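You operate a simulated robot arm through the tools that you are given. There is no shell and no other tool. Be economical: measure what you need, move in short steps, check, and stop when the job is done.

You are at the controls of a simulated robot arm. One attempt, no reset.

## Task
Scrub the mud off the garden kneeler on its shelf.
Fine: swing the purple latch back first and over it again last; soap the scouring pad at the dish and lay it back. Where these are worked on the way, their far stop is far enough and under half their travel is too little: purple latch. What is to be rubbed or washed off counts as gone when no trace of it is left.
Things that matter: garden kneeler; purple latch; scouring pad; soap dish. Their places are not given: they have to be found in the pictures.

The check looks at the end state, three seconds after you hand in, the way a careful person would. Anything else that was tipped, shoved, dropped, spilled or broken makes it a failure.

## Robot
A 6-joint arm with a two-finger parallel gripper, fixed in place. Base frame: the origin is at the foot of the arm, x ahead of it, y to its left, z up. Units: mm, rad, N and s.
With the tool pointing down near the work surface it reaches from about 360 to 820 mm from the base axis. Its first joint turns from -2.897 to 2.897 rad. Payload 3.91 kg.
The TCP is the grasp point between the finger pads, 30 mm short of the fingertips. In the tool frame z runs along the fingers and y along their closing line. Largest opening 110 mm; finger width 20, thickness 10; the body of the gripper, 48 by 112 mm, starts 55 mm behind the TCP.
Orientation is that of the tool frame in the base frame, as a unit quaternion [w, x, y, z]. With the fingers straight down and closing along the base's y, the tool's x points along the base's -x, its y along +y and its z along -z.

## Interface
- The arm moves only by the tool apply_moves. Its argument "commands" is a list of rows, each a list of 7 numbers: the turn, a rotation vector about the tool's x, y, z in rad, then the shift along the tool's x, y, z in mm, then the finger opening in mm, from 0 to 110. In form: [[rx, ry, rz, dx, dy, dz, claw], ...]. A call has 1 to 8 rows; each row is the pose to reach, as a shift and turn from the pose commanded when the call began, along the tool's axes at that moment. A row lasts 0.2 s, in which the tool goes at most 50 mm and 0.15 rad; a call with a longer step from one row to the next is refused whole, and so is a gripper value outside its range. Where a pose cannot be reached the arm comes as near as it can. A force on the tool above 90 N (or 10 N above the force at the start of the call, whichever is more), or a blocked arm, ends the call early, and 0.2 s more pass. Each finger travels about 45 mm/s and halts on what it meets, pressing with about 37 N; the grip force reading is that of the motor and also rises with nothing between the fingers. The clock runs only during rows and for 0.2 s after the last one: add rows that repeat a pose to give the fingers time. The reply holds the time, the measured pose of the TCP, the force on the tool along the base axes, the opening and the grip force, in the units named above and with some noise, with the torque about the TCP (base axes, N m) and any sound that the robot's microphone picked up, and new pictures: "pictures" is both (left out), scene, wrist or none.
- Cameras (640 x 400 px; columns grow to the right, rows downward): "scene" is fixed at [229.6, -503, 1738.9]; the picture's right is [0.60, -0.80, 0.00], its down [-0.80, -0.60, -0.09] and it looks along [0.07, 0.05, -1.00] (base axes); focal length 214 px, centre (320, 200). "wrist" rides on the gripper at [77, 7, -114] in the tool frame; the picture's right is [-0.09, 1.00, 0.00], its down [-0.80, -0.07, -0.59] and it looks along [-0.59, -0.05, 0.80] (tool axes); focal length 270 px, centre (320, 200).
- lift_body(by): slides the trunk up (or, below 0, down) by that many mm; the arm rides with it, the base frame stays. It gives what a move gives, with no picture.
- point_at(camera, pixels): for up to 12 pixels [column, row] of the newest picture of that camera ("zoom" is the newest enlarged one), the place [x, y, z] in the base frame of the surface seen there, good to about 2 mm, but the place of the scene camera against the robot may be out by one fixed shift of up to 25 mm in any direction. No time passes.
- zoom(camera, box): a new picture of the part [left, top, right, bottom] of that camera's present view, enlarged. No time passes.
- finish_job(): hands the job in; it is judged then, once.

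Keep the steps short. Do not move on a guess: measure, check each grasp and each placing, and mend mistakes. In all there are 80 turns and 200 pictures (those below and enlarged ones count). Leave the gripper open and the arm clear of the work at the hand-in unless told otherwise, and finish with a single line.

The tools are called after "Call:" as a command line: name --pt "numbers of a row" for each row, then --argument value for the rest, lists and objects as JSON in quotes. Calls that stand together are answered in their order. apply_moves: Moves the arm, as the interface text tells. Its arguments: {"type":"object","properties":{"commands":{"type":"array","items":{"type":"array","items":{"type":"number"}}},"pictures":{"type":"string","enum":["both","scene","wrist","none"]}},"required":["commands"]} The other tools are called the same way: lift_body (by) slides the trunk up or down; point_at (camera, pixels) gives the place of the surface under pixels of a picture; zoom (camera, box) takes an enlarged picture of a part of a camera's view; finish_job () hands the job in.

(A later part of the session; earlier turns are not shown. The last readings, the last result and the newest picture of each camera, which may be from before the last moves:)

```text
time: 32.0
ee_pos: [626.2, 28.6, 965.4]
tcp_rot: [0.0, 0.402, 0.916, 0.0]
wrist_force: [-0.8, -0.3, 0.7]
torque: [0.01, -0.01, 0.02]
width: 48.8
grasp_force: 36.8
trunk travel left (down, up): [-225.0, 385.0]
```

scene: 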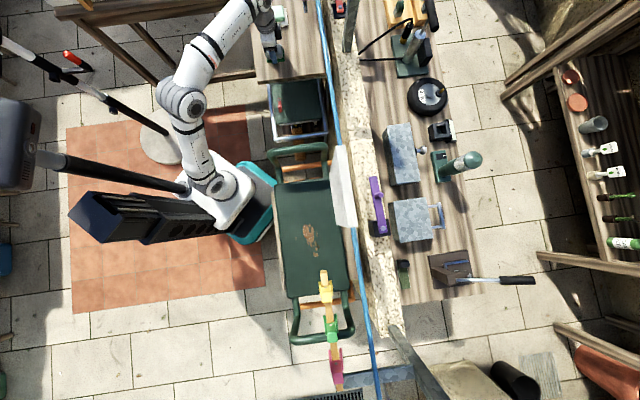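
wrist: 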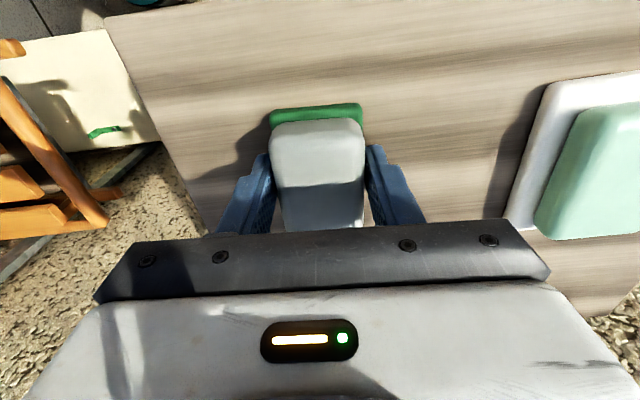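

Gripped at 48.8 mm. I lift 55 mm and check the hold before carrying it over to the soap at (749,127).

Call:
apply_moves --pt "0 0 0 0 0 -25 25" --pt "0 0 0 0 0 -55 25" --pt "0 0 0 -3 40 -55 25" --pt "0 0 0 -6 80 -55 25" --pt "0 0 0 -9 120 -55 25" --pt "0 0 0 -11 156 -55 25" --pt "0 0 0 -11 156 -55 25"

```text
time: 33.6
ee_pos: [706.9, 108.2, 1006.3]
tcp_rot: [0.0, 0.402, 0.916, 0.0]
wrist_force: [0.0, 0.5, -0.5]
torque: [-0.03, 0.02, 0.03]
width: 48.9
grasp_force: 37.3
out of reach, approached as far as the arm can: row 5, 6, 7
trunk travel left (down, up): [-225.0, 385.0]
```

scene: 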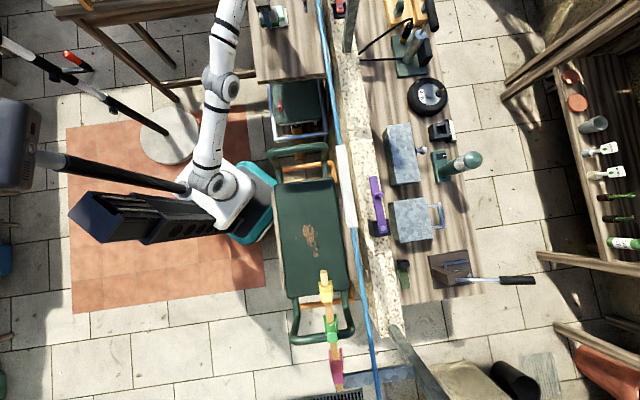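
wrist: 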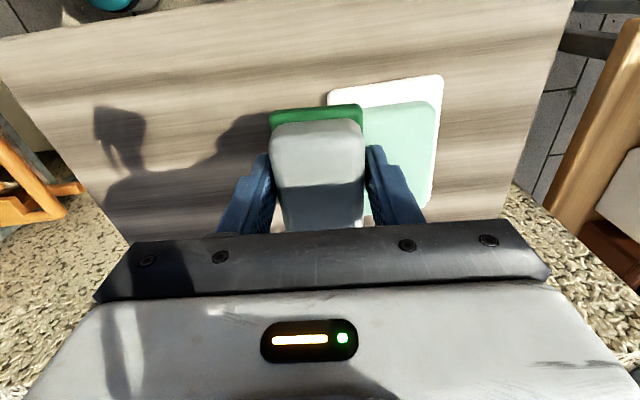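

The target is beyond reach at this trunk height (the shoulder is too low). I raise the trunk 150 mm and then come down with the arm.

Call:
lift_body --by 150

Call:
apply_moves --pt "0 0 0 0 0 0 25" --pictures "none"

```text
time: 35.4
ee_pos: [705.8, 108.1, 1155.7]
tcp_rot: [0.0, 0.402, 0.916, 0.0]
wrist_force: [-0.1, -0.1, 0.5]
torque: [-0.02, 0.0, -0.03]
width: 48.8
grasp_force: 36.9
trunk travel left (down, up): [-375.0, 235.0]
```

```text
time: 35.8
ee_pos: [706.7, 106.9, 1155.4]
tcp_rot: [-0.001, 0.401, 0.916, 0.0]
wrist_force: [0.1, 0.1, -0.5]
torque: [-0.02, 0.01, -0.03]
width: 48.9
grasp_force: 36.8
trunk travel left (down, up): [-375.0, 235.0]
```

Call:
apply_moves --pt "0 0 0 0 0 40 25" --pt "0 0 0 0 0 80 25" --pt "0 0 0 0 0 110 25" --pictures "none"

```text
time: 36.6
ee_pos: [707.6, 106.6, 1044.6]
tcp_rot: [0.0, 0.401, 0.916, 0.0]
wrist_force: [-0.1, 0.7, -0.1]
torque: [0.01, 0.02, 0.01]
width: 48.8
grasp_force: 36.2
trunk travel left (down, up): [-375.0, 235.0]
```

That works. I move over the soap at (749,127), z ≈1010.

Call:
apply_moves --pt "0 0 0 -6.5 22 10 25" --pt "0 0 0 -13.1 44.3 20 25" --pt "0 0 0 -13.1 44.3 32 25"

```text
time: 37.4
ee_pos: [747.8, 128.6, 1012.4]
tcp_rot: [0.0, 0.402, 0.916, 0.001]
wrist_force: [0.3, 0.1, -1.0]
torque: [-0.03, 0.01, -0.01]
width: 48.8
grasp_force: 37.4
trunk travel left (down, up): [-375.0, 235.0]
```

scene: 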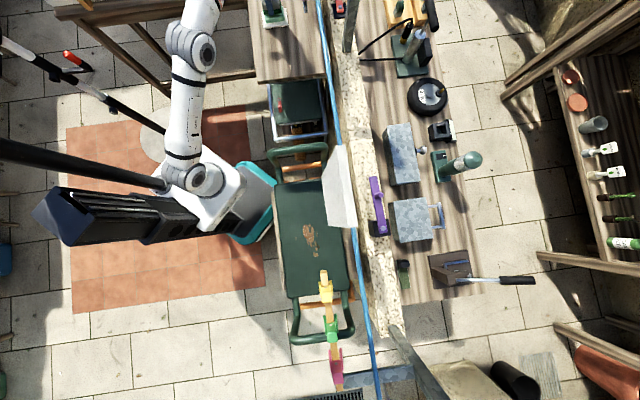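
wrist: 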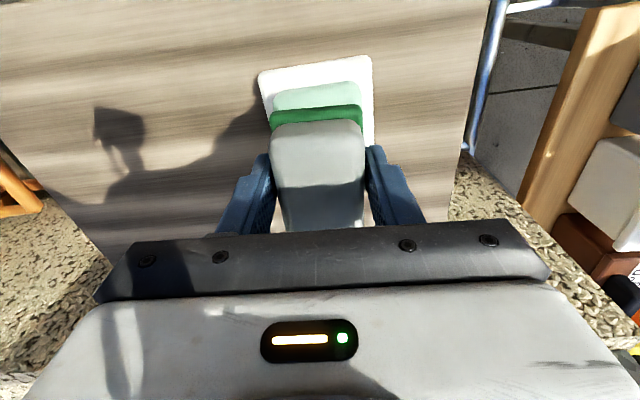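

The pad is over the soap. I lower in small steps until there is light contact (expected near z 999).

Call:
apply_moves --pt "0 0 0 0 0 7 25" --pt "0 0 0 0 0 11 25" --pt "0 0 0 0 0 13.5 25" --pt "0 0 0 0 0 15 25"

```text
time: 38.4
ee_pos: [748.3, 128.1, 998.4]
tcp_rot: [0.0, 0.401, 0.916, 0.0]
wrist_force: [0.8, 0.4, 1.6]
torque: [0.01, -0.02, 0.0]
width: 49.0
grasp_force: 36.8
trunk travel left (down, up): [-375.0, 235.0]
```

scene: 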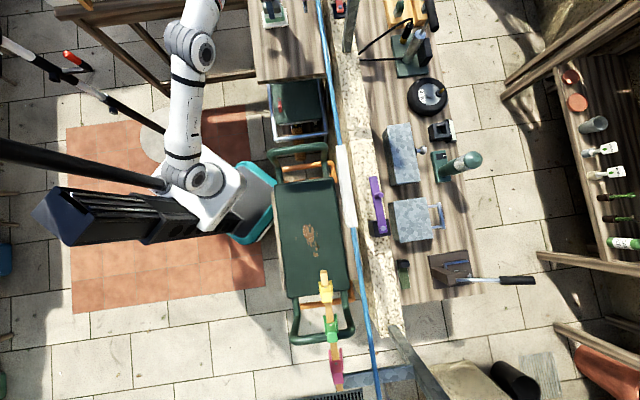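
wrist: 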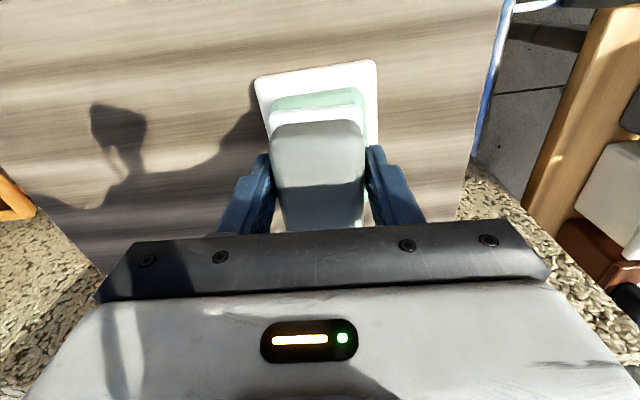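

The green underside has turned white with lather, and contact is light. I press 1.5 mm more with a small ±5 mm rub to soap it well, then lift.

Call:
apply_moves --pt "0 0 0 0 0 1.5 25" --pt "0 0 0 4 0 1.5 25" --pt "0 0 0 -4 0 1.5 25" --pt "0 0 0 0 0 1.5 25" --pt "0 0 0 0 0 -25 25" --pt "0 0 0 0 0 -60 25"

Call:
zoom --camera "wrist" --box '[200, 40, 440, 240]'

```text
time: 39.8
ee_pos: [745.6, 127.5, 1057.5]
tcp_rot: [-0.001, 0.401, 0.916, -0.001]
wrist_force: [0.6, 0.6, -1.0]
torque: [0.01, -0.01, -0.01]
width: 48.8
grasp_force: 36.7
trunk travel left (down, up): [-375.0, 235.0]
```

scene: 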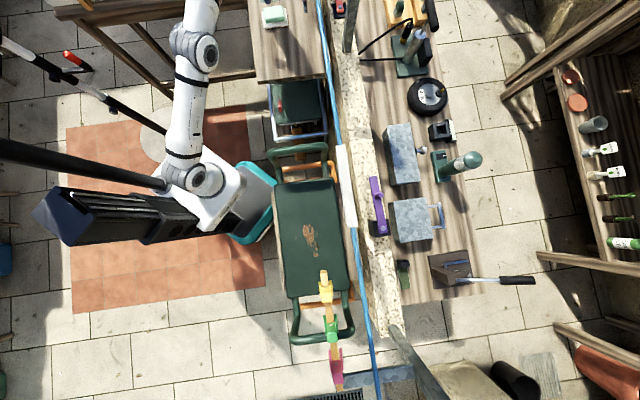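
wrist: 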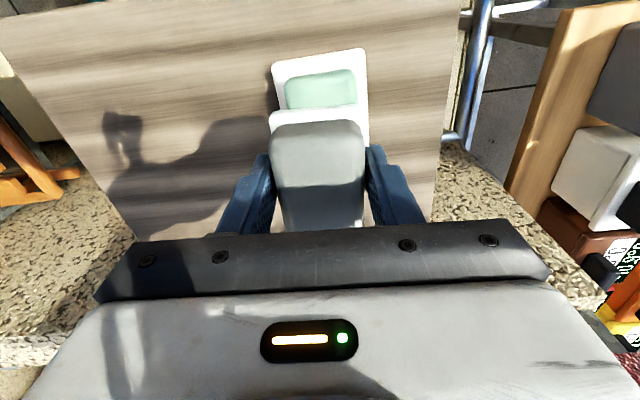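

```text
2.00 times, centred on (320, 140) of wrist
```

zoom: 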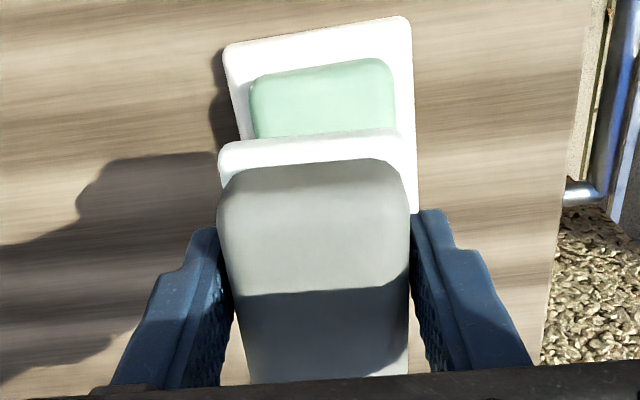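

The pad is lathered and the dish is undisturbed. I raise the trunk 150 and carry the pad along +s to the kneeler.

Call:
lift_body --by 150

Call:
apply_moves --pt "0 0 0 0 -48 0 25" --pt "0 0 0 0 -96 0 25" --pt "0 0 0 0 -144 0 25" --pt "0 0 0 0 -192 0 25" --pt "0 0 0 0 -240 0 25" --pt "0 0 0 0 -288 0 25" --pt "0 0 0 0 -336 0 25" --pt "0 0 0 0 -384 0 25" --pictures "none"

Call:
apply_moves --pt "0 0 0 1 -48 0 25" --pt "0 0 0 2 -96 0 25" --pt "0 0 0 3 -144 0 25" --pt "0 0 0 4 -192 0 25" --pt "0 0 0 5 -240 0 25" --pt "0 0 -0.02 6 -288 0 25" --pt "0 0 -0.04 7 -336 0 25" --pt "0 0 -0.06 7 -384 0 25"

```text
time: 41.5
ee_pos: [745.6, 128.3, 1207.7]
tcp_rot: [0.0, 0.401, 0.916, -0.001]
wrist_force: [0.6, -0.2, -0.8]
torque: [-0.02, 0.01, 0.0]
width: 48.8
grasp_force: 36.6
trunk travel left (down, up): [-525.0, 85.0]
```

```text
time: 43.4
ee_pos: [464.7, -132.6, 1209.0]
tcp_rot: [0.0, 0.401, 0.916, 0.0]
wrist_force: [0.3, 1.0, -1.2]
torque: [0.0, 0.0, -0.01]
width: 48.7
grasp_force: 36.7
trunk travel left (down, up): [-525.0, 85.0]
```

```text
time: 45.1
ee_pos: [176.8, -387.8, 1210.7]
tcp_rot: [0.0, 0.373, 0.928, 0.0]
wrist_force: [0.0, 0.1, 0.2]
torque: [0.02, 0.03, 0.0]
width: 48.8
grasp_force: 36.7
trunk travel left (down, up): [-525.0, 85.0]
```

scene: 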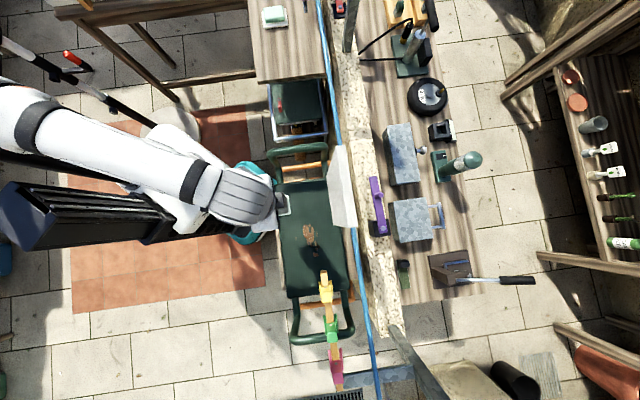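
wrist: 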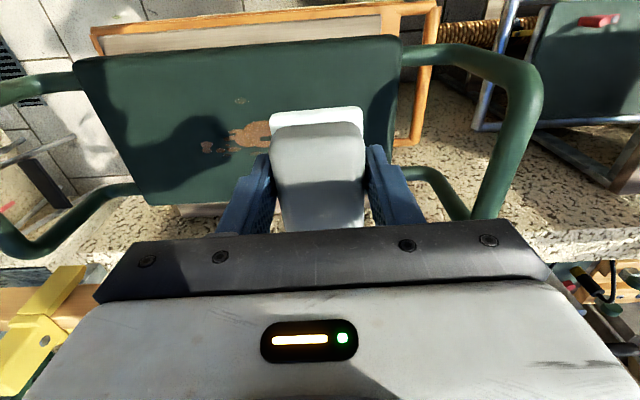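

Pad is at u 400, s 148. Before scrubbing I must know the peg bar's exact position, since the mud's far end (s≈313) lies near it. I measure the bar, its pegs, and the remaining mud in the scene view.

Call:
zoom --camera "scene" --box '[280, 210, 380, 310]'

Call:
zoom --camera "wrist" --box '[0, 60, 300, 310]'

Call:
point_at --camera "scene" --pixels '[[321, 273], [324, 272], [327, 272], [325, 278], [320, 288], [330, 287], [322, 300], [332, 300], [328, 308], [305, 222], [318, 256], [324, 268]]'

Call:
point_at --camera "wrist" --pixels '[[205, 148], [230, 150], [207, 143], [250, 150], [240, 100], [255, 122], [262, 147], [30, 300], [60, 290], [75, 310], [220, 152], [95, 290]]'

```text
4.00 times, centred on (330, 260) of scene
```

zoom: 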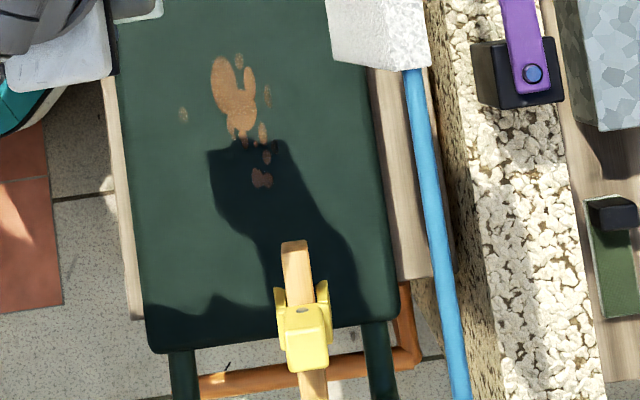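

```text
1.60 times, centred on (150, 185) of wrist
```

zoom: 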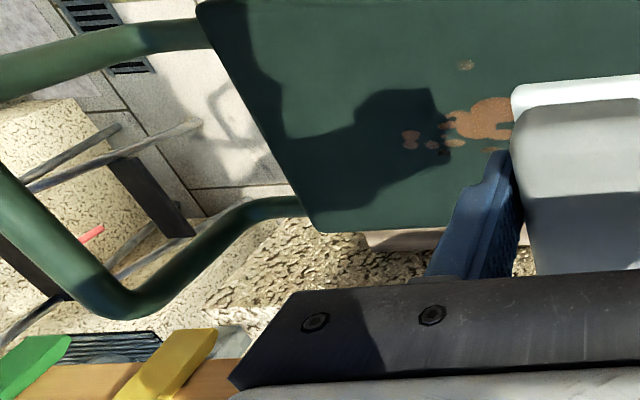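

```text
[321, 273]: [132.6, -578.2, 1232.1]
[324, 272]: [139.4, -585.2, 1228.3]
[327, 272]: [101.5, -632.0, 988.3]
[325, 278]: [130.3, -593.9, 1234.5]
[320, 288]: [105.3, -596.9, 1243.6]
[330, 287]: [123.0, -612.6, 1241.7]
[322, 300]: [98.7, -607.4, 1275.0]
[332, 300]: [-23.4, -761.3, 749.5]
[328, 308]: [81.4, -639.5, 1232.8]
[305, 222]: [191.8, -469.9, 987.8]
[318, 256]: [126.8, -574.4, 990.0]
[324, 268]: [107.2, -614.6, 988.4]
```

```text
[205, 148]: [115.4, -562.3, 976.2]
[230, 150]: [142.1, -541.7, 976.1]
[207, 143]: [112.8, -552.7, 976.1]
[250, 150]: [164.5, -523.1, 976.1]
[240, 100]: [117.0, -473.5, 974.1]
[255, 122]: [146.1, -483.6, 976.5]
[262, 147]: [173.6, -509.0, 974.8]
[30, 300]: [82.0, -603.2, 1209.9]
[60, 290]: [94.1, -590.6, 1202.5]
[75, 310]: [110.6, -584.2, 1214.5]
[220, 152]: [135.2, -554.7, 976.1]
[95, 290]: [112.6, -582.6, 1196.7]
```

The bar's tip is at about u 490–503, s≥315, z 1192–1218. My wrist (radius about 40) at that height must stay ~50 mm away. So flat scrubbing is safe up to centre s≈268, and the last spots (s 290–322) need a tool lean. I lower the trunk and go to u 440, s 200.

Call:
lift_body --by -150

Call:
apply_moves --pt "0 0 0 -20 -26 10 25" --pt "0 0 0 -40 -52 25 25" --pt "0 0 0 -40 -52 38 25"

```text
time: 46.9
ee_pos: [176.3, -386.3, 1061.2]
tcp_rot: [0.0, 0.373, 0.928, 0.0]
wrist_force: [0.1, -0.6, -0.9]
torque: [-0.05, 0.02, -0.03]
width: 48.7
grasp_force: 36.8
trunk travel left (down, up): [-375.0, 235.0]
```

```text
time: 47.7
ee_pos: [170.2, -450.6, 1023.1]
tcp_rot: [0.0, 0.373, 0.928, 0.0]
wrist_force: [-1.5, 0.1, -0.5]
torque: [0.06, -0.02, -0.01]
width: 49.3
grasp_force: 36.7
trunk travel left (down, up): [-375.0, 235.0]
```

scene: 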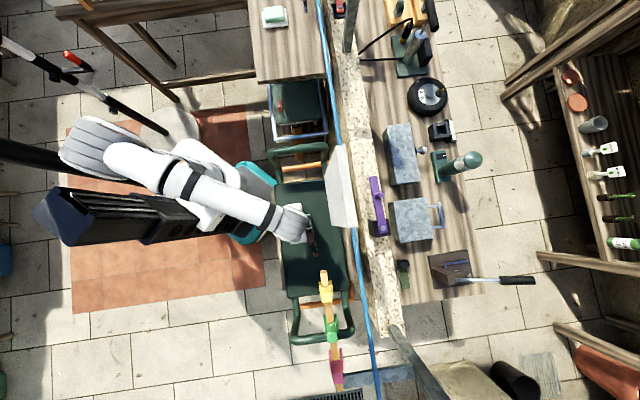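
wrist: 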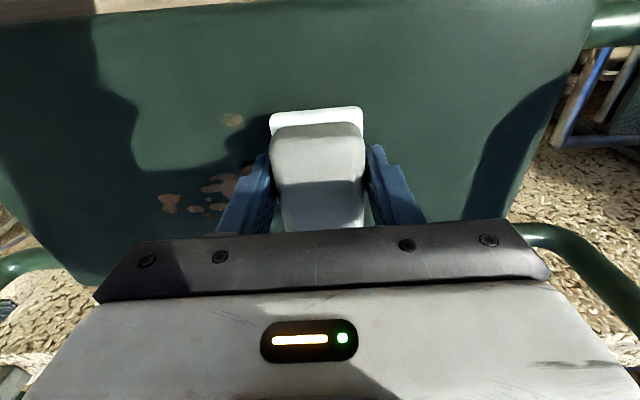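

Pad is 12 mm above the kneeler. I lower to contact gently.

Call:
apply_moves --pt "0 0 0 0 0 8 25" --pt "0 0 0 0 0 11 25" --pt "0 0 0 0 0 13 25" --pictures "none"

```text
time: 48.5
ee_pos: [169.3, -451.8, 1010.1]
tcp_rot: [0.0, 0.373, 0.928, 0.0]
wrist_force: [0.1, 0.0, -0.8]
torque: [0.02, 0.01, 0.0]
width: 48.8
grasp_force: 37.3
trunk travel left (down, up): [-375.0, 235.0]
```

Call:
apply_moves --pt "0 0 0 0 0 1.2 25" --pt "0 0 0 0 0 2.4 25" --pt "0 0 0 0 0 3.2 25" --pictures "none"

```text
time: 49.3
ee_pos: [169.7, -452.2, 1008.9]
tcp_rot: [0.002, 0.373, 0.928, -0.002]
wrist_force: [1.0, 0.0, 28.0]
torque: [0.45, 0.02, 0.04]
width: 48.6
grasp_force: 36.6
trunk travel left (down, up): [-375.0, 235.0]
```

Contact: 28 N at z 1008.9. I ease up by 1 mm and stroke along s to 267 and back.

Call:
apply_moves --pt "0 0 0 0 -10 -1.2 25" --pt "0 0 0 0 -28 -1.2 25" --pt "0 0 0 0 -46 -1.2 25" --pt "0 0 0 0 -64 -1.2 25" --pt "0 0 0 0 -70 -1.2 25" --pt "0 0 0 -15 -70 -1.2 25" --pt "0 0 0 -30 -60 -1.2 25" --pt "0 0 0 -30 -40 -1.2 25"

```text
time: 51.1
ee_pos: [161.8, -502.6, 1008.5]
tcp_rot: [0.002, 0.373, 0.928, -0.002]
wrist_force: [-5.7, -5.8, 35.0]
torque: [-0.19, 0.37, 0.14]
width: 48.7
grasp_force: 37.0
trunk travel left (down, up): [-375.0, 235.0]
```

scene: 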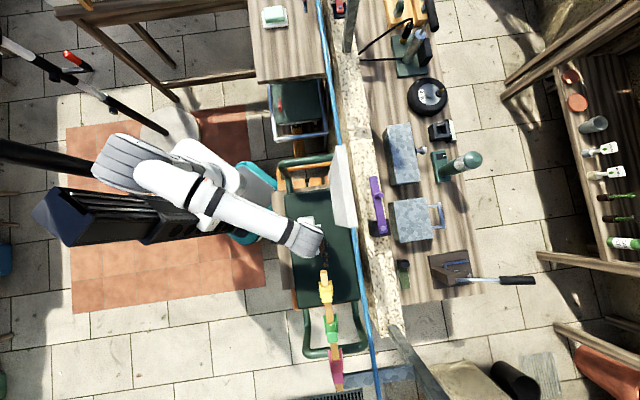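
wrist: 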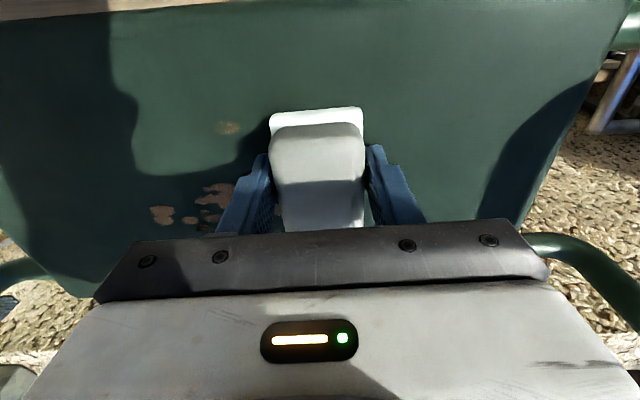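

The kneeler slid along with the pad; I pressed too hard. I measure the shift from its marks before doing anything else: pale spot now (228,128), far blob (160,213).

Call:
point_at --camera "wrist" --pixels '[[228, 128], [162, 214], [190, 220], [215, 195], [207, 217]]'

Call:
zoom --camera "scene" --box '[260, 140, 400, 370]'

Call:
point_at --camera "scene" --pixels '[[288, 200], [298, 306], [356, 299], [305, 325], [350, 345], [296, 250], [290, 250]]'

```text
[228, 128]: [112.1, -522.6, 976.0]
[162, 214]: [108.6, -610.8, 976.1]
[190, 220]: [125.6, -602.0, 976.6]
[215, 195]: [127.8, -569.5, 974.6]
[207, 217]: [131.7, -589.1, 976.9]
```

```text
1.74 times, centred on (330, 255) of scene
```

zoom: 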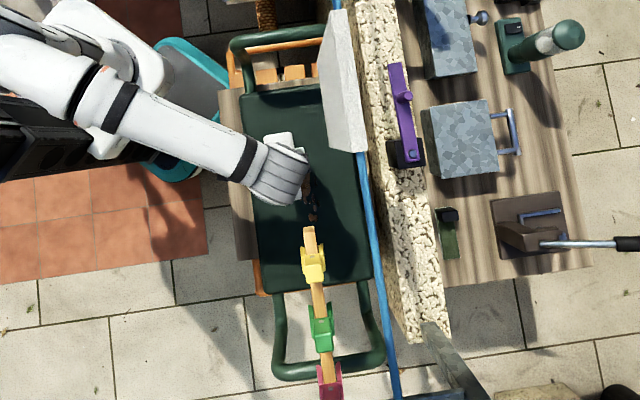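

```text
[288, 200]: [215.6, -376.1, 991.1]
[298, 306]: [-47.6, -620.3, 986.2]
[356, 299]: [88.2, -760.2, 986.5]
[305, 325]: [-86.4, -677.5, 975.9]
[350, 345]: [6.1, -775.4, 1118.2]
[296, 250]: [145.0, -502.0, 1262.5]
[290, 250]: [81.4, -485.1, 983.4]
```

The kneeler stuck fully to the pad and moved (-6,-50) mm with it. I drag it back exactly the same way, still pressed.

Call:
apply_moves --pt "0 0 0 6 8 0 25" --pt "0 0 0 12 16 0 25" --pt "0 0 0 18 24 0 25" --pt "0 0 0 24 32 0 25" --pt "0 0 0 30 40 0 25" --pt "0 0 0 30 40 0 25"

```text
time: 52.5
ee_pos: [169.3, -451.8, 1009.8]
tcp_rot: [0.0, 0.373, 0.928, -0.001]
wrist_force: [-0.4, -8.7, 22.5]
torque: [-0.56, -0.04, -0.03]
width: 48.8
grasp_force: 36.5
trunk travel left (down, up): [-375.0, 235.0]
```

scene: 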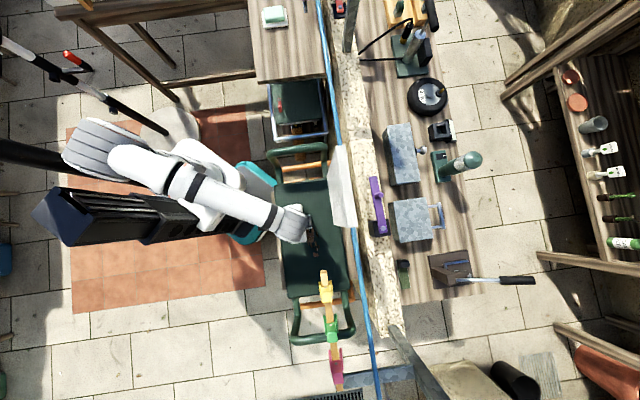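
wrist: 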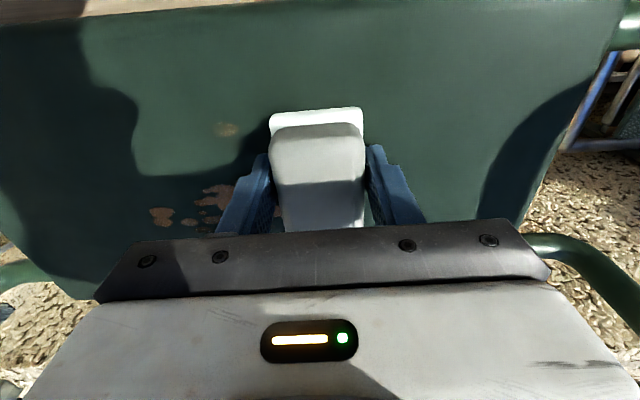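

I measure the marks again to see any residual shift.

Call:
point_at --camera "wrist" --pixels '[[226, 129], [160, 215], [188, 222], [20, 12], [575, 100], [540, 160]]'

Call:
zoom --camera "wrist" --box '[100, 90, 320, 240]'

```text
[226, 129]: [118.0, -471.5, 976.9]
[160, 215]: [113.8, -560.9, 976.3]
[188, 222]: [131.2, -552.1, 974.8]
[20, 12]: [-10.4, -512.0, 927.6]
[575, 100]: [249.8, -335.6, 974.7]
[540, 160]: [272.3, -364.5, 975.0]
```

```text
2.67 times, centred on (210, 165) of wrist
```

zoom: 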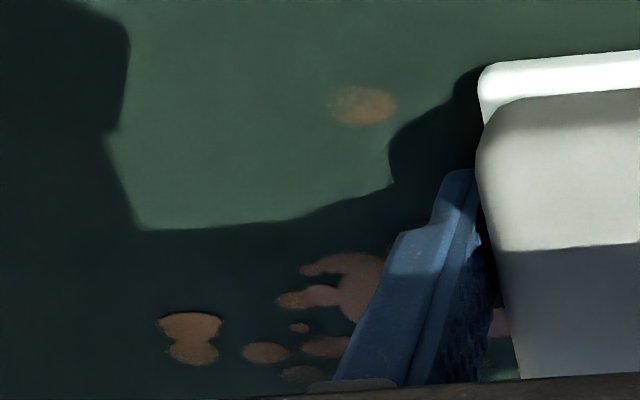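

The kneeler is restored to within about 1–2 mm. Now light pressure: I raise 1.5 mm and try a short 24 mm stroke to check that the pad slides and the kneeler stays.

Call:
apply_moves --pt "0 0 0 0 0 -1.5 25" --pt "0 0 0 0 -8 -1.5 25" --pt "0 0 0 0 -16 -1.5 25" --pt "0 0 0 0 -24 -1.5 25" --pt "0 0 0 0 -24 -1.5 25" --pictures "wrist"

Call:
zoom --camera "scene" --box '[260, 160, 400, 360]'

```text
time: 53.7
ee_pos: [152.9, -470.3, 1009.0]
tcp_rot: [-0.001, 0.374, 0.928, -0.001]
wrist_force: [0.0, 0.7, -0.5]
torque: [-0.02, 0.0, 0.01]
width: 49.0
grasp_force: 37.1
trunk travel left (down, up): [-375.0, 235.0]
```

wrist: 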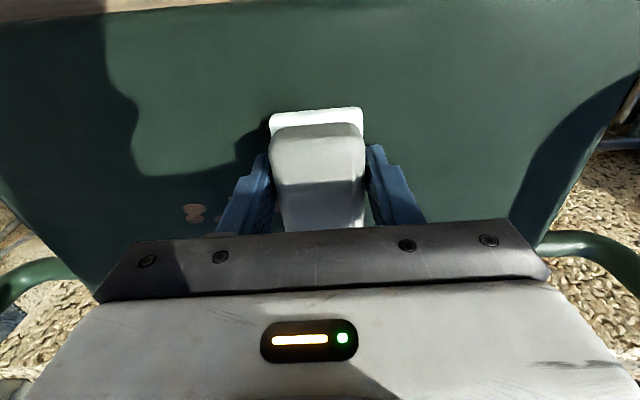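

```text
2.00 times, centred on (330, 260) of scene
```

zoom: 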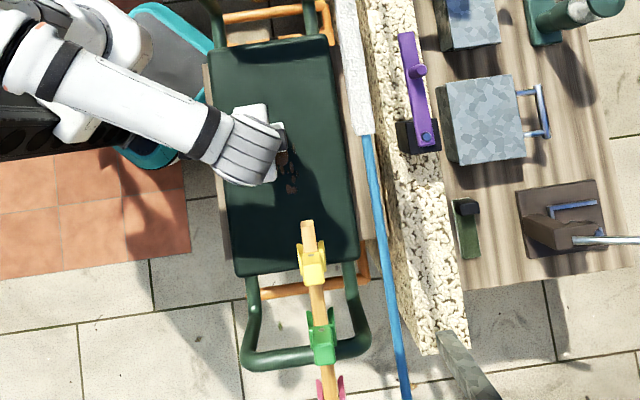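

The kneeler stays put (the far blob shifts only with camera motion). I sweep with light contact over s up to 267 and u 440–470.

Call:
apply_moves --pt "0 0 0 0 -15 0.4 25" --pt "0 0 0 0 -30 0.4 25" --pt "0 0 0 0 -46 0.4 25" --pt "0 0 0 -15 -46 0.4 25" --pt "0 0 0 -30 -46 0.4 25" --pt "0 0 0 -30 -30 0.4 25" --pt "0 0 0 -30 -15 0.4 25" --pt "0 0 0 -30 0 0.4 25" --pictures "none"

Call:
apply_moves --pt "0 0 0 0 12 0 25" --pt "0 0 0 0 24 0 25" --pt "0 0 0 15 30 0 25" --pt "0 0 0 30 40 0 25" --pt "0 0 0 50 60 -2 25" --pt "0 0 0 50 80 -2 25"

Call:
zoom --camera "wrist" --box '[50, 60, 320, 240]'

```text
time: 55.5
ee_pos: [173.7, -490.0, 1008.2]
tcp_rot: [0.0, 0.373, 0.928, 0.0]
wrist_force: [0.6, -0.6, -0.1]
torque: [0.01, 0.03, 0.01]
width: 48.8
grasp_force: 36.3
trunk travel left (down, up): [-375.0, 235.0]
```

```text
time: 56.9
ee_pos: [194.2, -396.9, 1011.2]
tcp_rot: [0.0, 0.373, 0.928, 0.001]
wrist_force: [-0.4, 0.1, -0.1]
torque: [0.04, 0.02, -0.01]
width: 48.9
grasp_force: 37.0
trunk travel left (down, up): [-375.0, 235.0]
```

scene: 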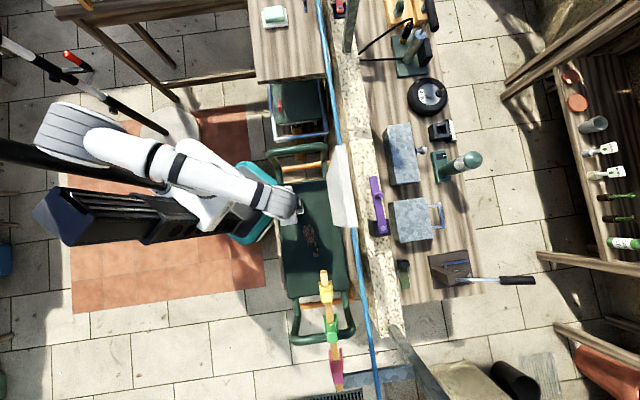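
wrist: 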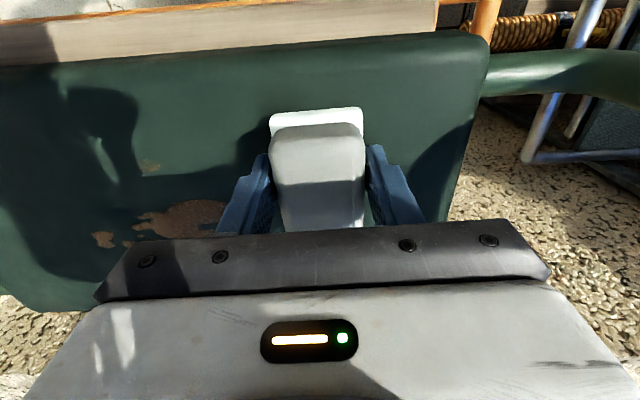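

```text
2.22 times, centred on (185, 150) of wrist
```

zoom: 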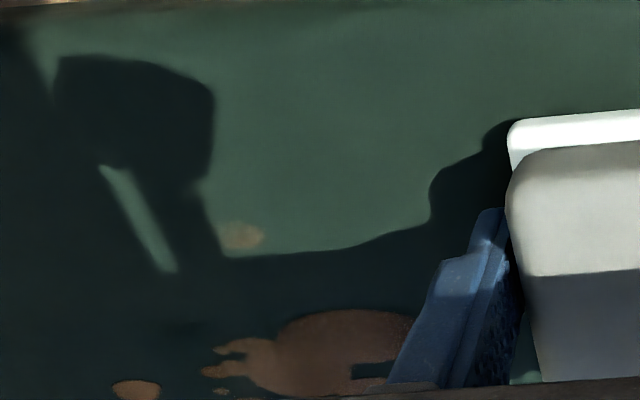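

Little wiped: there was no real contact, as the pad seems to have settled slightly higher in the fingers. I go back over the mud and find contact again in half-millimetre steps.

Call:
apply_moves --pt "0 0 0 -13 -40 0 25" --pt "0 0 0 -30 -83 0 25" --pt "0 0 0 -30 -83 3 25" --pt "0 0 0 -30 -83 3.5 25" --pt "0 0 0 -30 -83 4 25" --pictures "none"

Call:
apply_moves --pt "0 0 0 0 0 0.5 25" --pt "0 0 0 0 0 0.5 25" --pictures "none"

Call:
apply_moves --pt "0 0 0 0 0 0.5 25" --pt "0 0 0 0 0 0.5 25" --pictures "none"

```text
time: 58.1
ee_pos: [157.7, -479.6, 1007.9]
tcp_rot: [0.002, 0.373, 0.928, -0.002]
wrist_force: [2.3, -9.5, 29.5]
torque: [0.13, 0.02, -0.06]
width: 48.7
grasp_force: 37.3
trunk travel left (down, up): [-375.0, 235.0]
```

```text
time: 58.7
ee_pos: [159.3, -478.5, 1007.0]
tcp_rot: [0.001, 0.373, 0.928, -0.003]
wrist_force: [-0.3, -9.5, 39.5]
torque: [-0.16, -0.01, -0.03]
width: 48.7
grasp_force: 37.0
trunk travel left (down, up): [-375.0, 235.0]
```

```text
time: 59.3
ee_pos: [158.4, -479.7, 1006.7]
tcp_rot: [0.003, 0.372, 0.928, -0.002]
wrist_force: [0.2, -8.5, 40.1]
torque: [-0.17, 0.01, -0.03]
width: 48.9
grasp_force: 37.7
trunk travel left (down, up): [-375.0, 235.0]
```

I pressed too far (40 N). I ease up in small steps to find about 5 N.

Call:
apply_moves --pt "0 0 0 0 0 -1.4 25" --pictures "none"

Call:
apply_moves --pt "0 0 0 0 0 -0.5 25" --pictures "none"

Call:
apply_moves --pt "0 0 0 0 0 -0.3 25" --pictures "none"

```text
time: 59.7
ee_pos: [158.3, -478.7, 1007.6]
tcp_rot: [0.001, 0.373, 0.928, -0.002]
wrist_force: [1.3, -10.0, 31.5]
torque: [-0.53, -0.1, -0.02]
width: 48.9
grasp_force: 37.1
trunk travel left (down, up): [-375.0, 235.0]
```

```text
time: 60.1
ee_pos: [156.7, -478.4, 1007.8]
tcp_rot: [0.0, 0.373, 0.928, -0.001]
wrist_force: [-0.2, -8.7, 24.2]
torque: [-0.59, -0.09, -0.04]
width: 48.9
grasp_force: 36.5
trunk travel left (down, up): [-375.0, 235.0]
```

```text
time: 60.5
ee_pos: [158.4, -478.9, 1007.9]
tcp_rot: [0.0, 0.373, 0.928, 0.0]
wrist_force: [-2.5, -7.6, 20.0]
torque: [-0.54, 0.01, -0.08]
width: 48.8
grasp_force: 37.2
trunk travel left (down, up): [-375.0, 235.0]
```

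Stiffness is about 14 N/mm. I raise 1.0 mm (to ~6 N) and try a 20 mm stroke.

Call:
apply_moves --pt "0 0 0 0 0 -1.0 25" --pt "0 0 0 0 -10 -1.0 25" --pt "0 0 0 0 -20 -1.0 25"

Call:
zoom --camera "wrist" --box '[50, 60, 320, 240]'

```text
time: 61.3
ee_pos: [144.6, -493.2, 1008.7]
tcp_rot: [-0.001, 0.372, 0.928, 0.0]
wrist_force: [0.9, 2.2, 2.0]
torque: [-0.03, -0.05, 0.09]
width: 49.0
grasp_force: 37.5
trunk travel left (down, up): [-375.0, 235.0]
```

scene: 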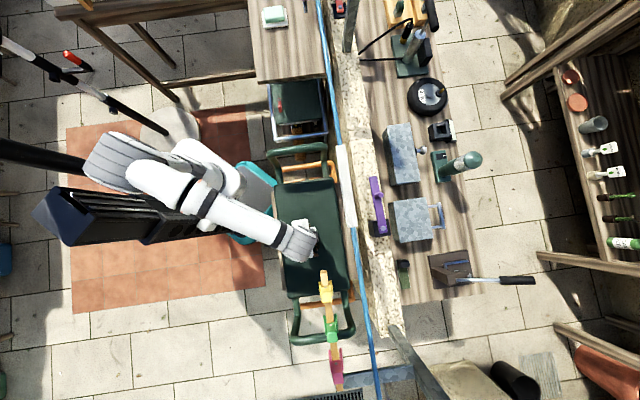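
wrist: 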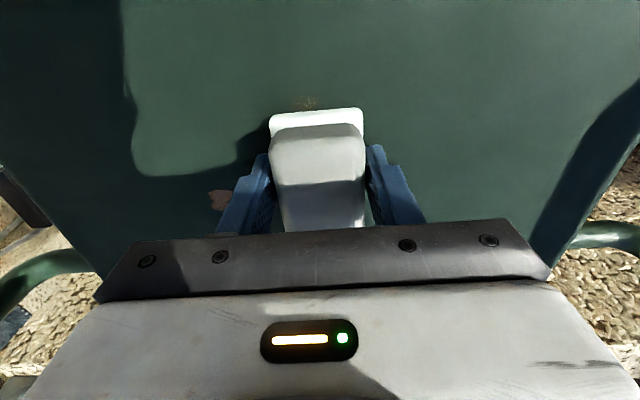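

```text
2.22 times, centred on (185, 150) of wrist
```

zoom: 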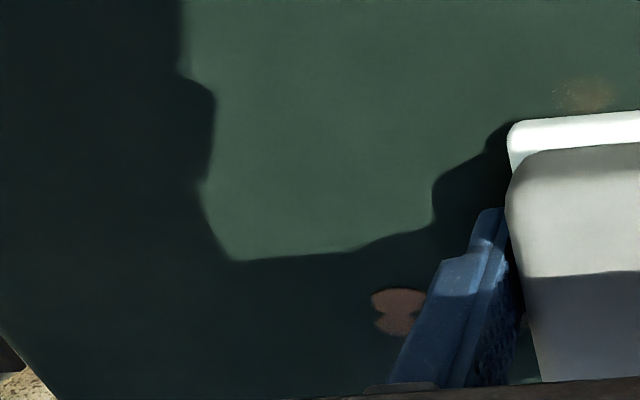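

The pale spot has half faded, so light rubbing works. I check the kneeler's place with the blob at (215,198).

Call:
point_at --camera "wrist" --pixels '[[217, 198], [308, 101], [122, 60], [625, 95]]'

Call:
apply_moves --pt "0 0 0 0 0 0.3 25" --pt "0 0 0 -10 0 0.3 25" --pt "0 0 0 10 0 0.3 25" --pt "0 0 0 22 0 0.3 25" --pt "0 0 0 22 10 0.3 25" --pt "0 0 0 10 10 0.3 25" --pt "0 0 0 0 10 0.3 25" --pt "0 0 0 0 0 0.3 25" --pictures "wrist"

```text
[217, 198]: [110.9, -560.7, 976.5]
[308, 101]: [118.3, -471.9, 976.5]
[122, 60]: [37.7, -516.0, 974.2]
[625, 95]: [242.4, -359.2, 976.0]
```

```text
time: 63.1
ee_pos: [144.2, -493.8, 1009.8]
tcp_rot: [0.0, 0.373, 0.928, -0.001]
wrist_force: [0.2, 0.0, -0.5]
torque: [-0.03, -0.02, -0.04]
width: 48.9
grasp_force: 36.6
trunk travel left (down, up): [-375.0, 235.0]
```

wrist: 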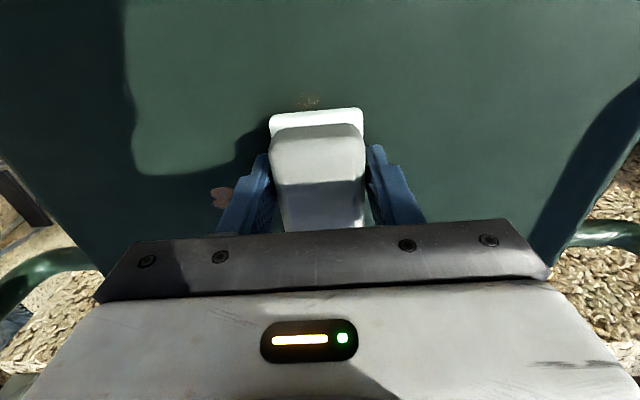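

The kneeler hasn't moved. I press 0.5 mm deeper and make longer strokes over the main patch (s 200–262, u 450–472).

Call:
apply_moves --pt "0 0 0 0 0 0.6 25" --pt "0 0 0 0 15 0.6 25" --pt "0 0 0 0 30 0.6 25" --pt "0 0 0 0 46 0.6 25" --pt "0 0 0 -10 46 0.6 25" --pt "0 0 0 -10 30 0.6 25" --pt "0 0 0 -10 15 0.6 25" --pt "0 0 0 -10 5 0.6 25" --pictures "none"

Call:
apply_moves --pt "0 0 0 0 -18 0 25" --pt "0 0 0 -10 -18 0 25" --pt "0 0 0 -10 0 0 25" --pt "0 0 0 -10 15 0 25" --pt "0 0 0 -10 30 0 25" --pt "0 0 0 -10 44 0 25" --pt "0 0 0 10 58 0 25" --pt "0 0 0 10 70 0 25"

Call:
zoom --camera "wrist" --box '[50, 60, 320, 240]'

```text
time: 64.9
ee_pos: [155.1, -497.8, 1008.8]
tcp_rot: [0.0, 0.373, 0.928, 0.0]
wrist_force: [0.3, -0.2, -0.9]
torque: [-0.01, -0.03, -0.03]
width: 48.9
grasp_force: 36.5
trunk travel left (down, up): [-375.0, 235.0]
```

```text
time: 66.7
ee_pos: [197.4, -438.2, 1007.8]
tcp_rot: [0.001, 0.373, 0.928, 0.0]
wrist_force: [-0.1, 0.9, 0.4]
torque: [-0.02, -0.02, 0.0]
width: 48.9
grasp_force: 36.6
trunk travel left (down, up): [-375.0, 235.0]
```

scene: 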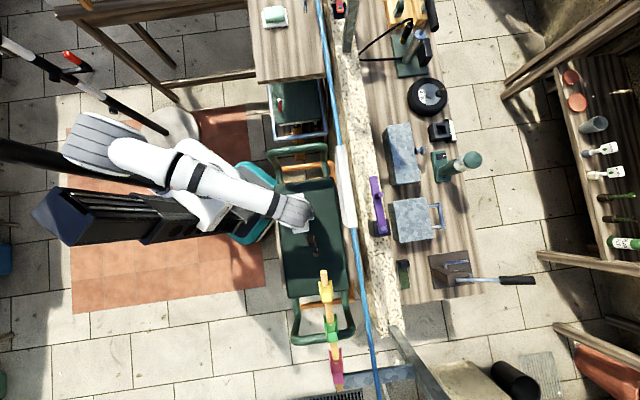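
wrist: 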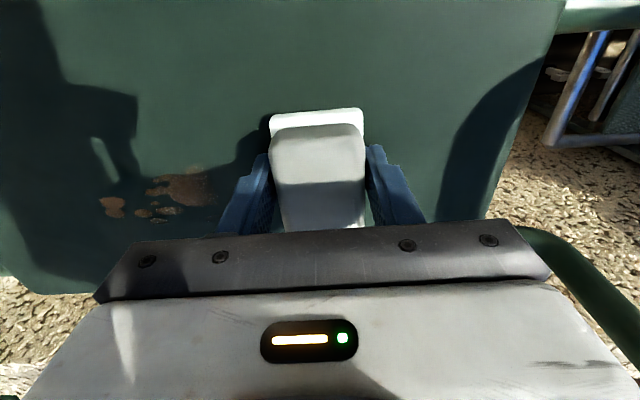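

```text
2.22 times, centred on (185, 150) of wrist
```

zoom: 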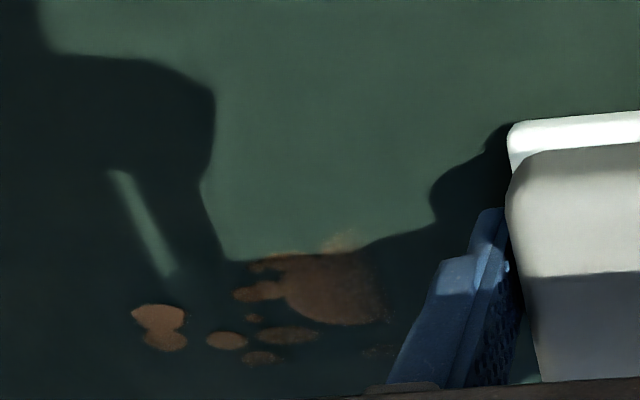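

Fading, but the pressure is near zero in places. I press 0.9 mm deeper and stroke s 170→262 at u≈462, watching force and the kneeler.

Call:
apply_moves --pt "0 0 0 -10 -15 0.9 25" --pt "0 0 0 -12 -30 0.9 25" --pt "0 0 0 -12 -45 0.9 25" --pt "0 0 0 -12 -60 0.9 25" --pictures "none"

Call:
apply_moves --pt "0 0 0 0 -15 0 25" --pt "0 0 0 0 -32 0 25" --pt "0 0 0 10 -32 0 25" --pt "0 0 0 10 -15 0 25" --pt "0 0 0 10 0 0 25" --pt "0 0 0 10 15 0 25" --pictures "none"

Call:
apply_moves --pt "0 0 0 0 15 0 25" --pt "0 0 0 0 30 0 25" --pt "0 0 0 0 45 0 25"

Call:
zoom --camera "wrist" --box '[50, 60, 320, 240]'

```text
time: 67.7
ee_pos: [163.7, -491.4, 1007.9]
tcp_rot: [0.001, 0.373, 0.928, 0.0]
wrist_force: [-0.2, 0.4, 1.0]
torque: [0.05, 0.04, 0.0]
width: 48.8
grasp_force: 36.7
trunk travel left (down, up): [-375.0, 235.0]
```

```text
time: 69.1
ee_pos: [166.1, -471.9, 1007.5]
tcp_rot: [-0.001, 0.373, 0.928, 0.0]
wrist_force: [-4.5, -4.9, 13.4]
torque: [-0.29, 0.15, -0.01]
width: 48.8
grasp_force: 37.0
trunk travel left (down, up): [-375.0, 235.0]
```

```text
time: 69.9
ee_pos: [196.7, -441.8, 1007.2]
tcp_rot: [0.0, 0.373, 0.928, 0.0]
wrist_force: [-5.3, -6.4, 14.5]
torque: [-0.18, 0.22, 0.03]
width: 48.8
grasp_force: 36.4
trunk travel left (down, up): [-375.0, 235.0]
```

scene: 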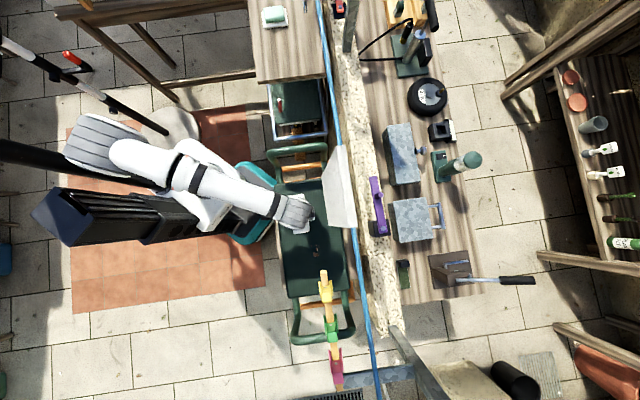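
wrist: 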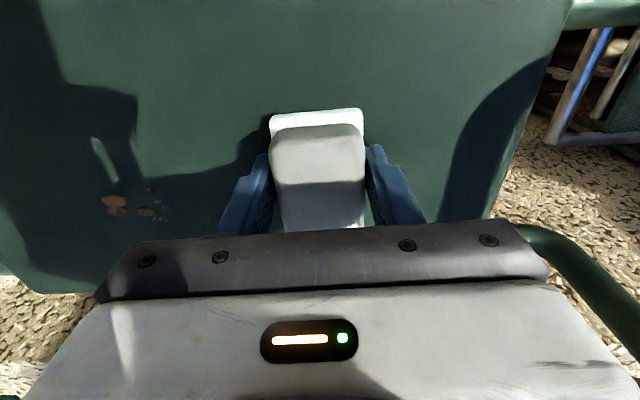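

```text
2.22 times, centred on (185, 150) of wrist
```

zoom: 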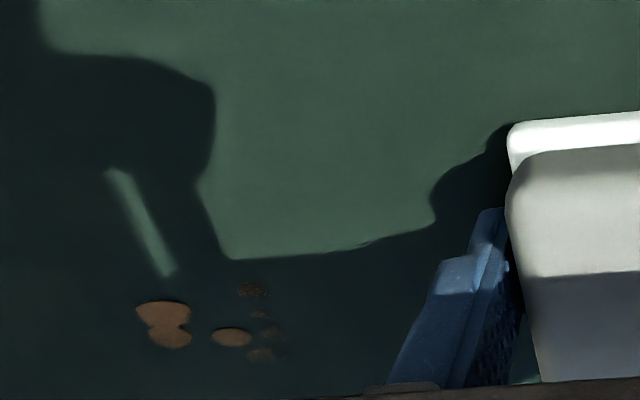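

The main patch is nearly gone and the pad slides at 14 N with the kneeler steady. I measure the remaining spots, and look at the rest of the surface in the scene view.

Call:
point_at --camera "zoom" --pixels '[[163, 312], [137, 307], [190, 335], [170, 347], [232, 338], [215, 336], [252, 290], [262, 356], [260, 315]]'

Call:
zoom --camera "scene" --box '[270, 210, 360, 310]'

```text
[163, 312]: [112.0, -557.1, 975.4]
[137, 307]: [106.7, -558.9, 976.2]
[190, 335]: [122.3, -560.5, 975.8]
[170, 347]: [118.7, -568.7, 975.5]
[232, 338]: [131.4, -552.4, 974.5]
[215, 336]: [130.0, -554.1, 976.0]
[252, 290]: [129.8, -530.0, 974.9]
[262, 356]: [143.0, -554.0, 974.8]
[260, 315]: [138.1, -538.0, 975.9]
```

```text
4.00 times, centred on (315, 260) of scene
```

zoom: 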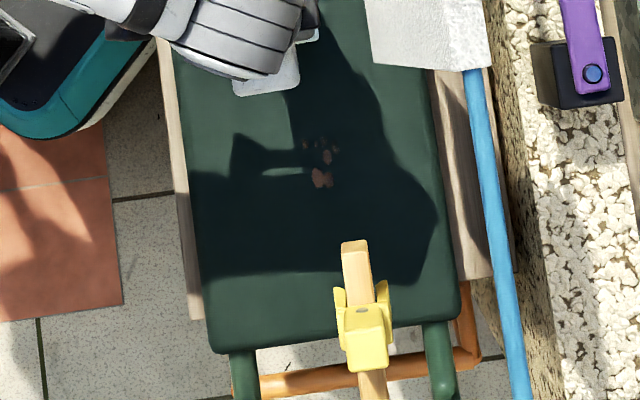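

Remaining: spots at s 281–297 and a blob at s 303–322, u 468–490. I'll yaw the tool +90° so the pad's free end can reach under the bar with a lean. First I lift clear and yaw.

Call:
apply_moves --pt "0 0 0 0 0 -25 25" --pt "0 0 0.14 0 0 -35 25" --pt "0 0 0.28 0 0 -35 25" --pt "0 0 0.42 -3 -10 -35 25" --pt "0 0 0.56 -6 -20 -35 25" --pt "0 0 0.7 -10 -30 -35 25" --pt "0 0 0.84 -14 -40 -35 25" --pt "0 0 0.98 -18 -50 -35 25" --pictures "none"

Call:
apply_moves --pt "0 0 0.15 0 0 0 25" --pt "0 0 0.3 0 0 0 25" --pt "0 0 0.45 0 0 0 25" --pt "0 0 0.59 0 0 0 25" --pt "0 0 0.59 0 0 0 25"

Call:
zoom --camera "wrist" --box '[160, 0, 480, 240]'

```text
time: 71.7
ee_pos: [176.1, -489.2, 1042.1]
tcp_rot: [0.0, 0.767, 0.642, 0.001]
wrist_force: [-0.1, 0.2, -0.3]
torque: [0.0, -0.02, -0.05]
width: 49.1
grasp_force: 37.3
trunk travel left (down, up): [-375.0, 235.0]
```

```text
time: 72.9
ee_pos: [176.1, -489.7, 1041.8]
tcp_rot: [0.0, 0.92, 0.392, 0.0]
wrist_force: [-0.1, 0.3, -0.3]
torque: [0.0, 0.01, 0.0]
width: 48.8
grasp_force: 36.6
trunk travel left (down, up): [-375.0, 235.0]
```

scene: 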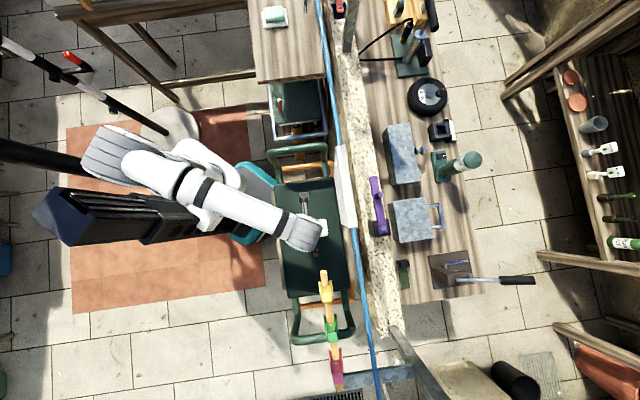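
wrist: 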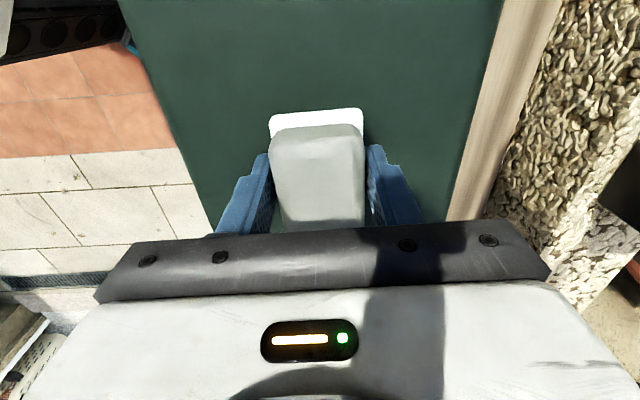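

```text
1.67 times, centred on (320, 120) of wrist
```

zoom: 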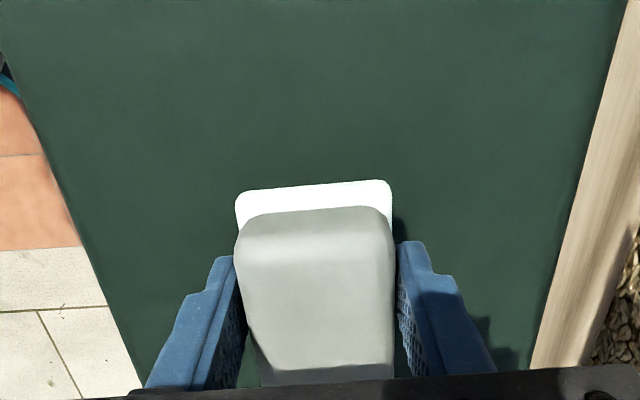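

The main area is clean. I go to u 478, s 262 and lower until contact, flat.

Call:
apply_moves --pt "0 0 0 -20 7 10 25" --pt "0 0 0 -42 7 20 25" --pt "0 0 0 -42 7 30 25" --pt "0 0 0 -42 7 33 25" --pictures "none"

Call:
apply_moves --pt "0 0 0 0 0 0.7 25" --pictures "none"

Call:
apply_moves --pt "0 0 0 0 0 0.7 25" --pictures "none"

```text
time: 73.9
ee_pos: [152.6, -523.1, 1009.6]
tcp_rot: [0.0, 0.919, 0.393, 0.0]
wrist_force: [-0.5, 0.1, -0.8]
torque: [-0.01, 0.01, 0.0]
width: 48.7
grasp_force: 37.2
trunk travel left (down, up): [-375.0, 235.0]
```

```text
time: 74.3
ee_pos: [152.0, -524.6, 1008.2]
tcp_rot: [0.001, 0.92, 0.392, 0.0]
wrist_force: [0.2, 0.3, -0.1]
torque: [0.0, 0.01, 0.01]
width: 48.9
grasp_force: 37.2
trunk travel left (down, up): [-375.0, 235.0]
```

```text
time: 74.7
ee_pos: [151.8, -523.5, 1007.5]
tcp_rot: [0.0, 0.92, 0.392, 0.0]
wrist_force: [-0.3, -0.2, -0.5]
torque: [0.0, 0.0, -0.03]
width: 48.8
grasp_force: 36.8
trunk travel left (down, up): [-375.0, 235.0]
```

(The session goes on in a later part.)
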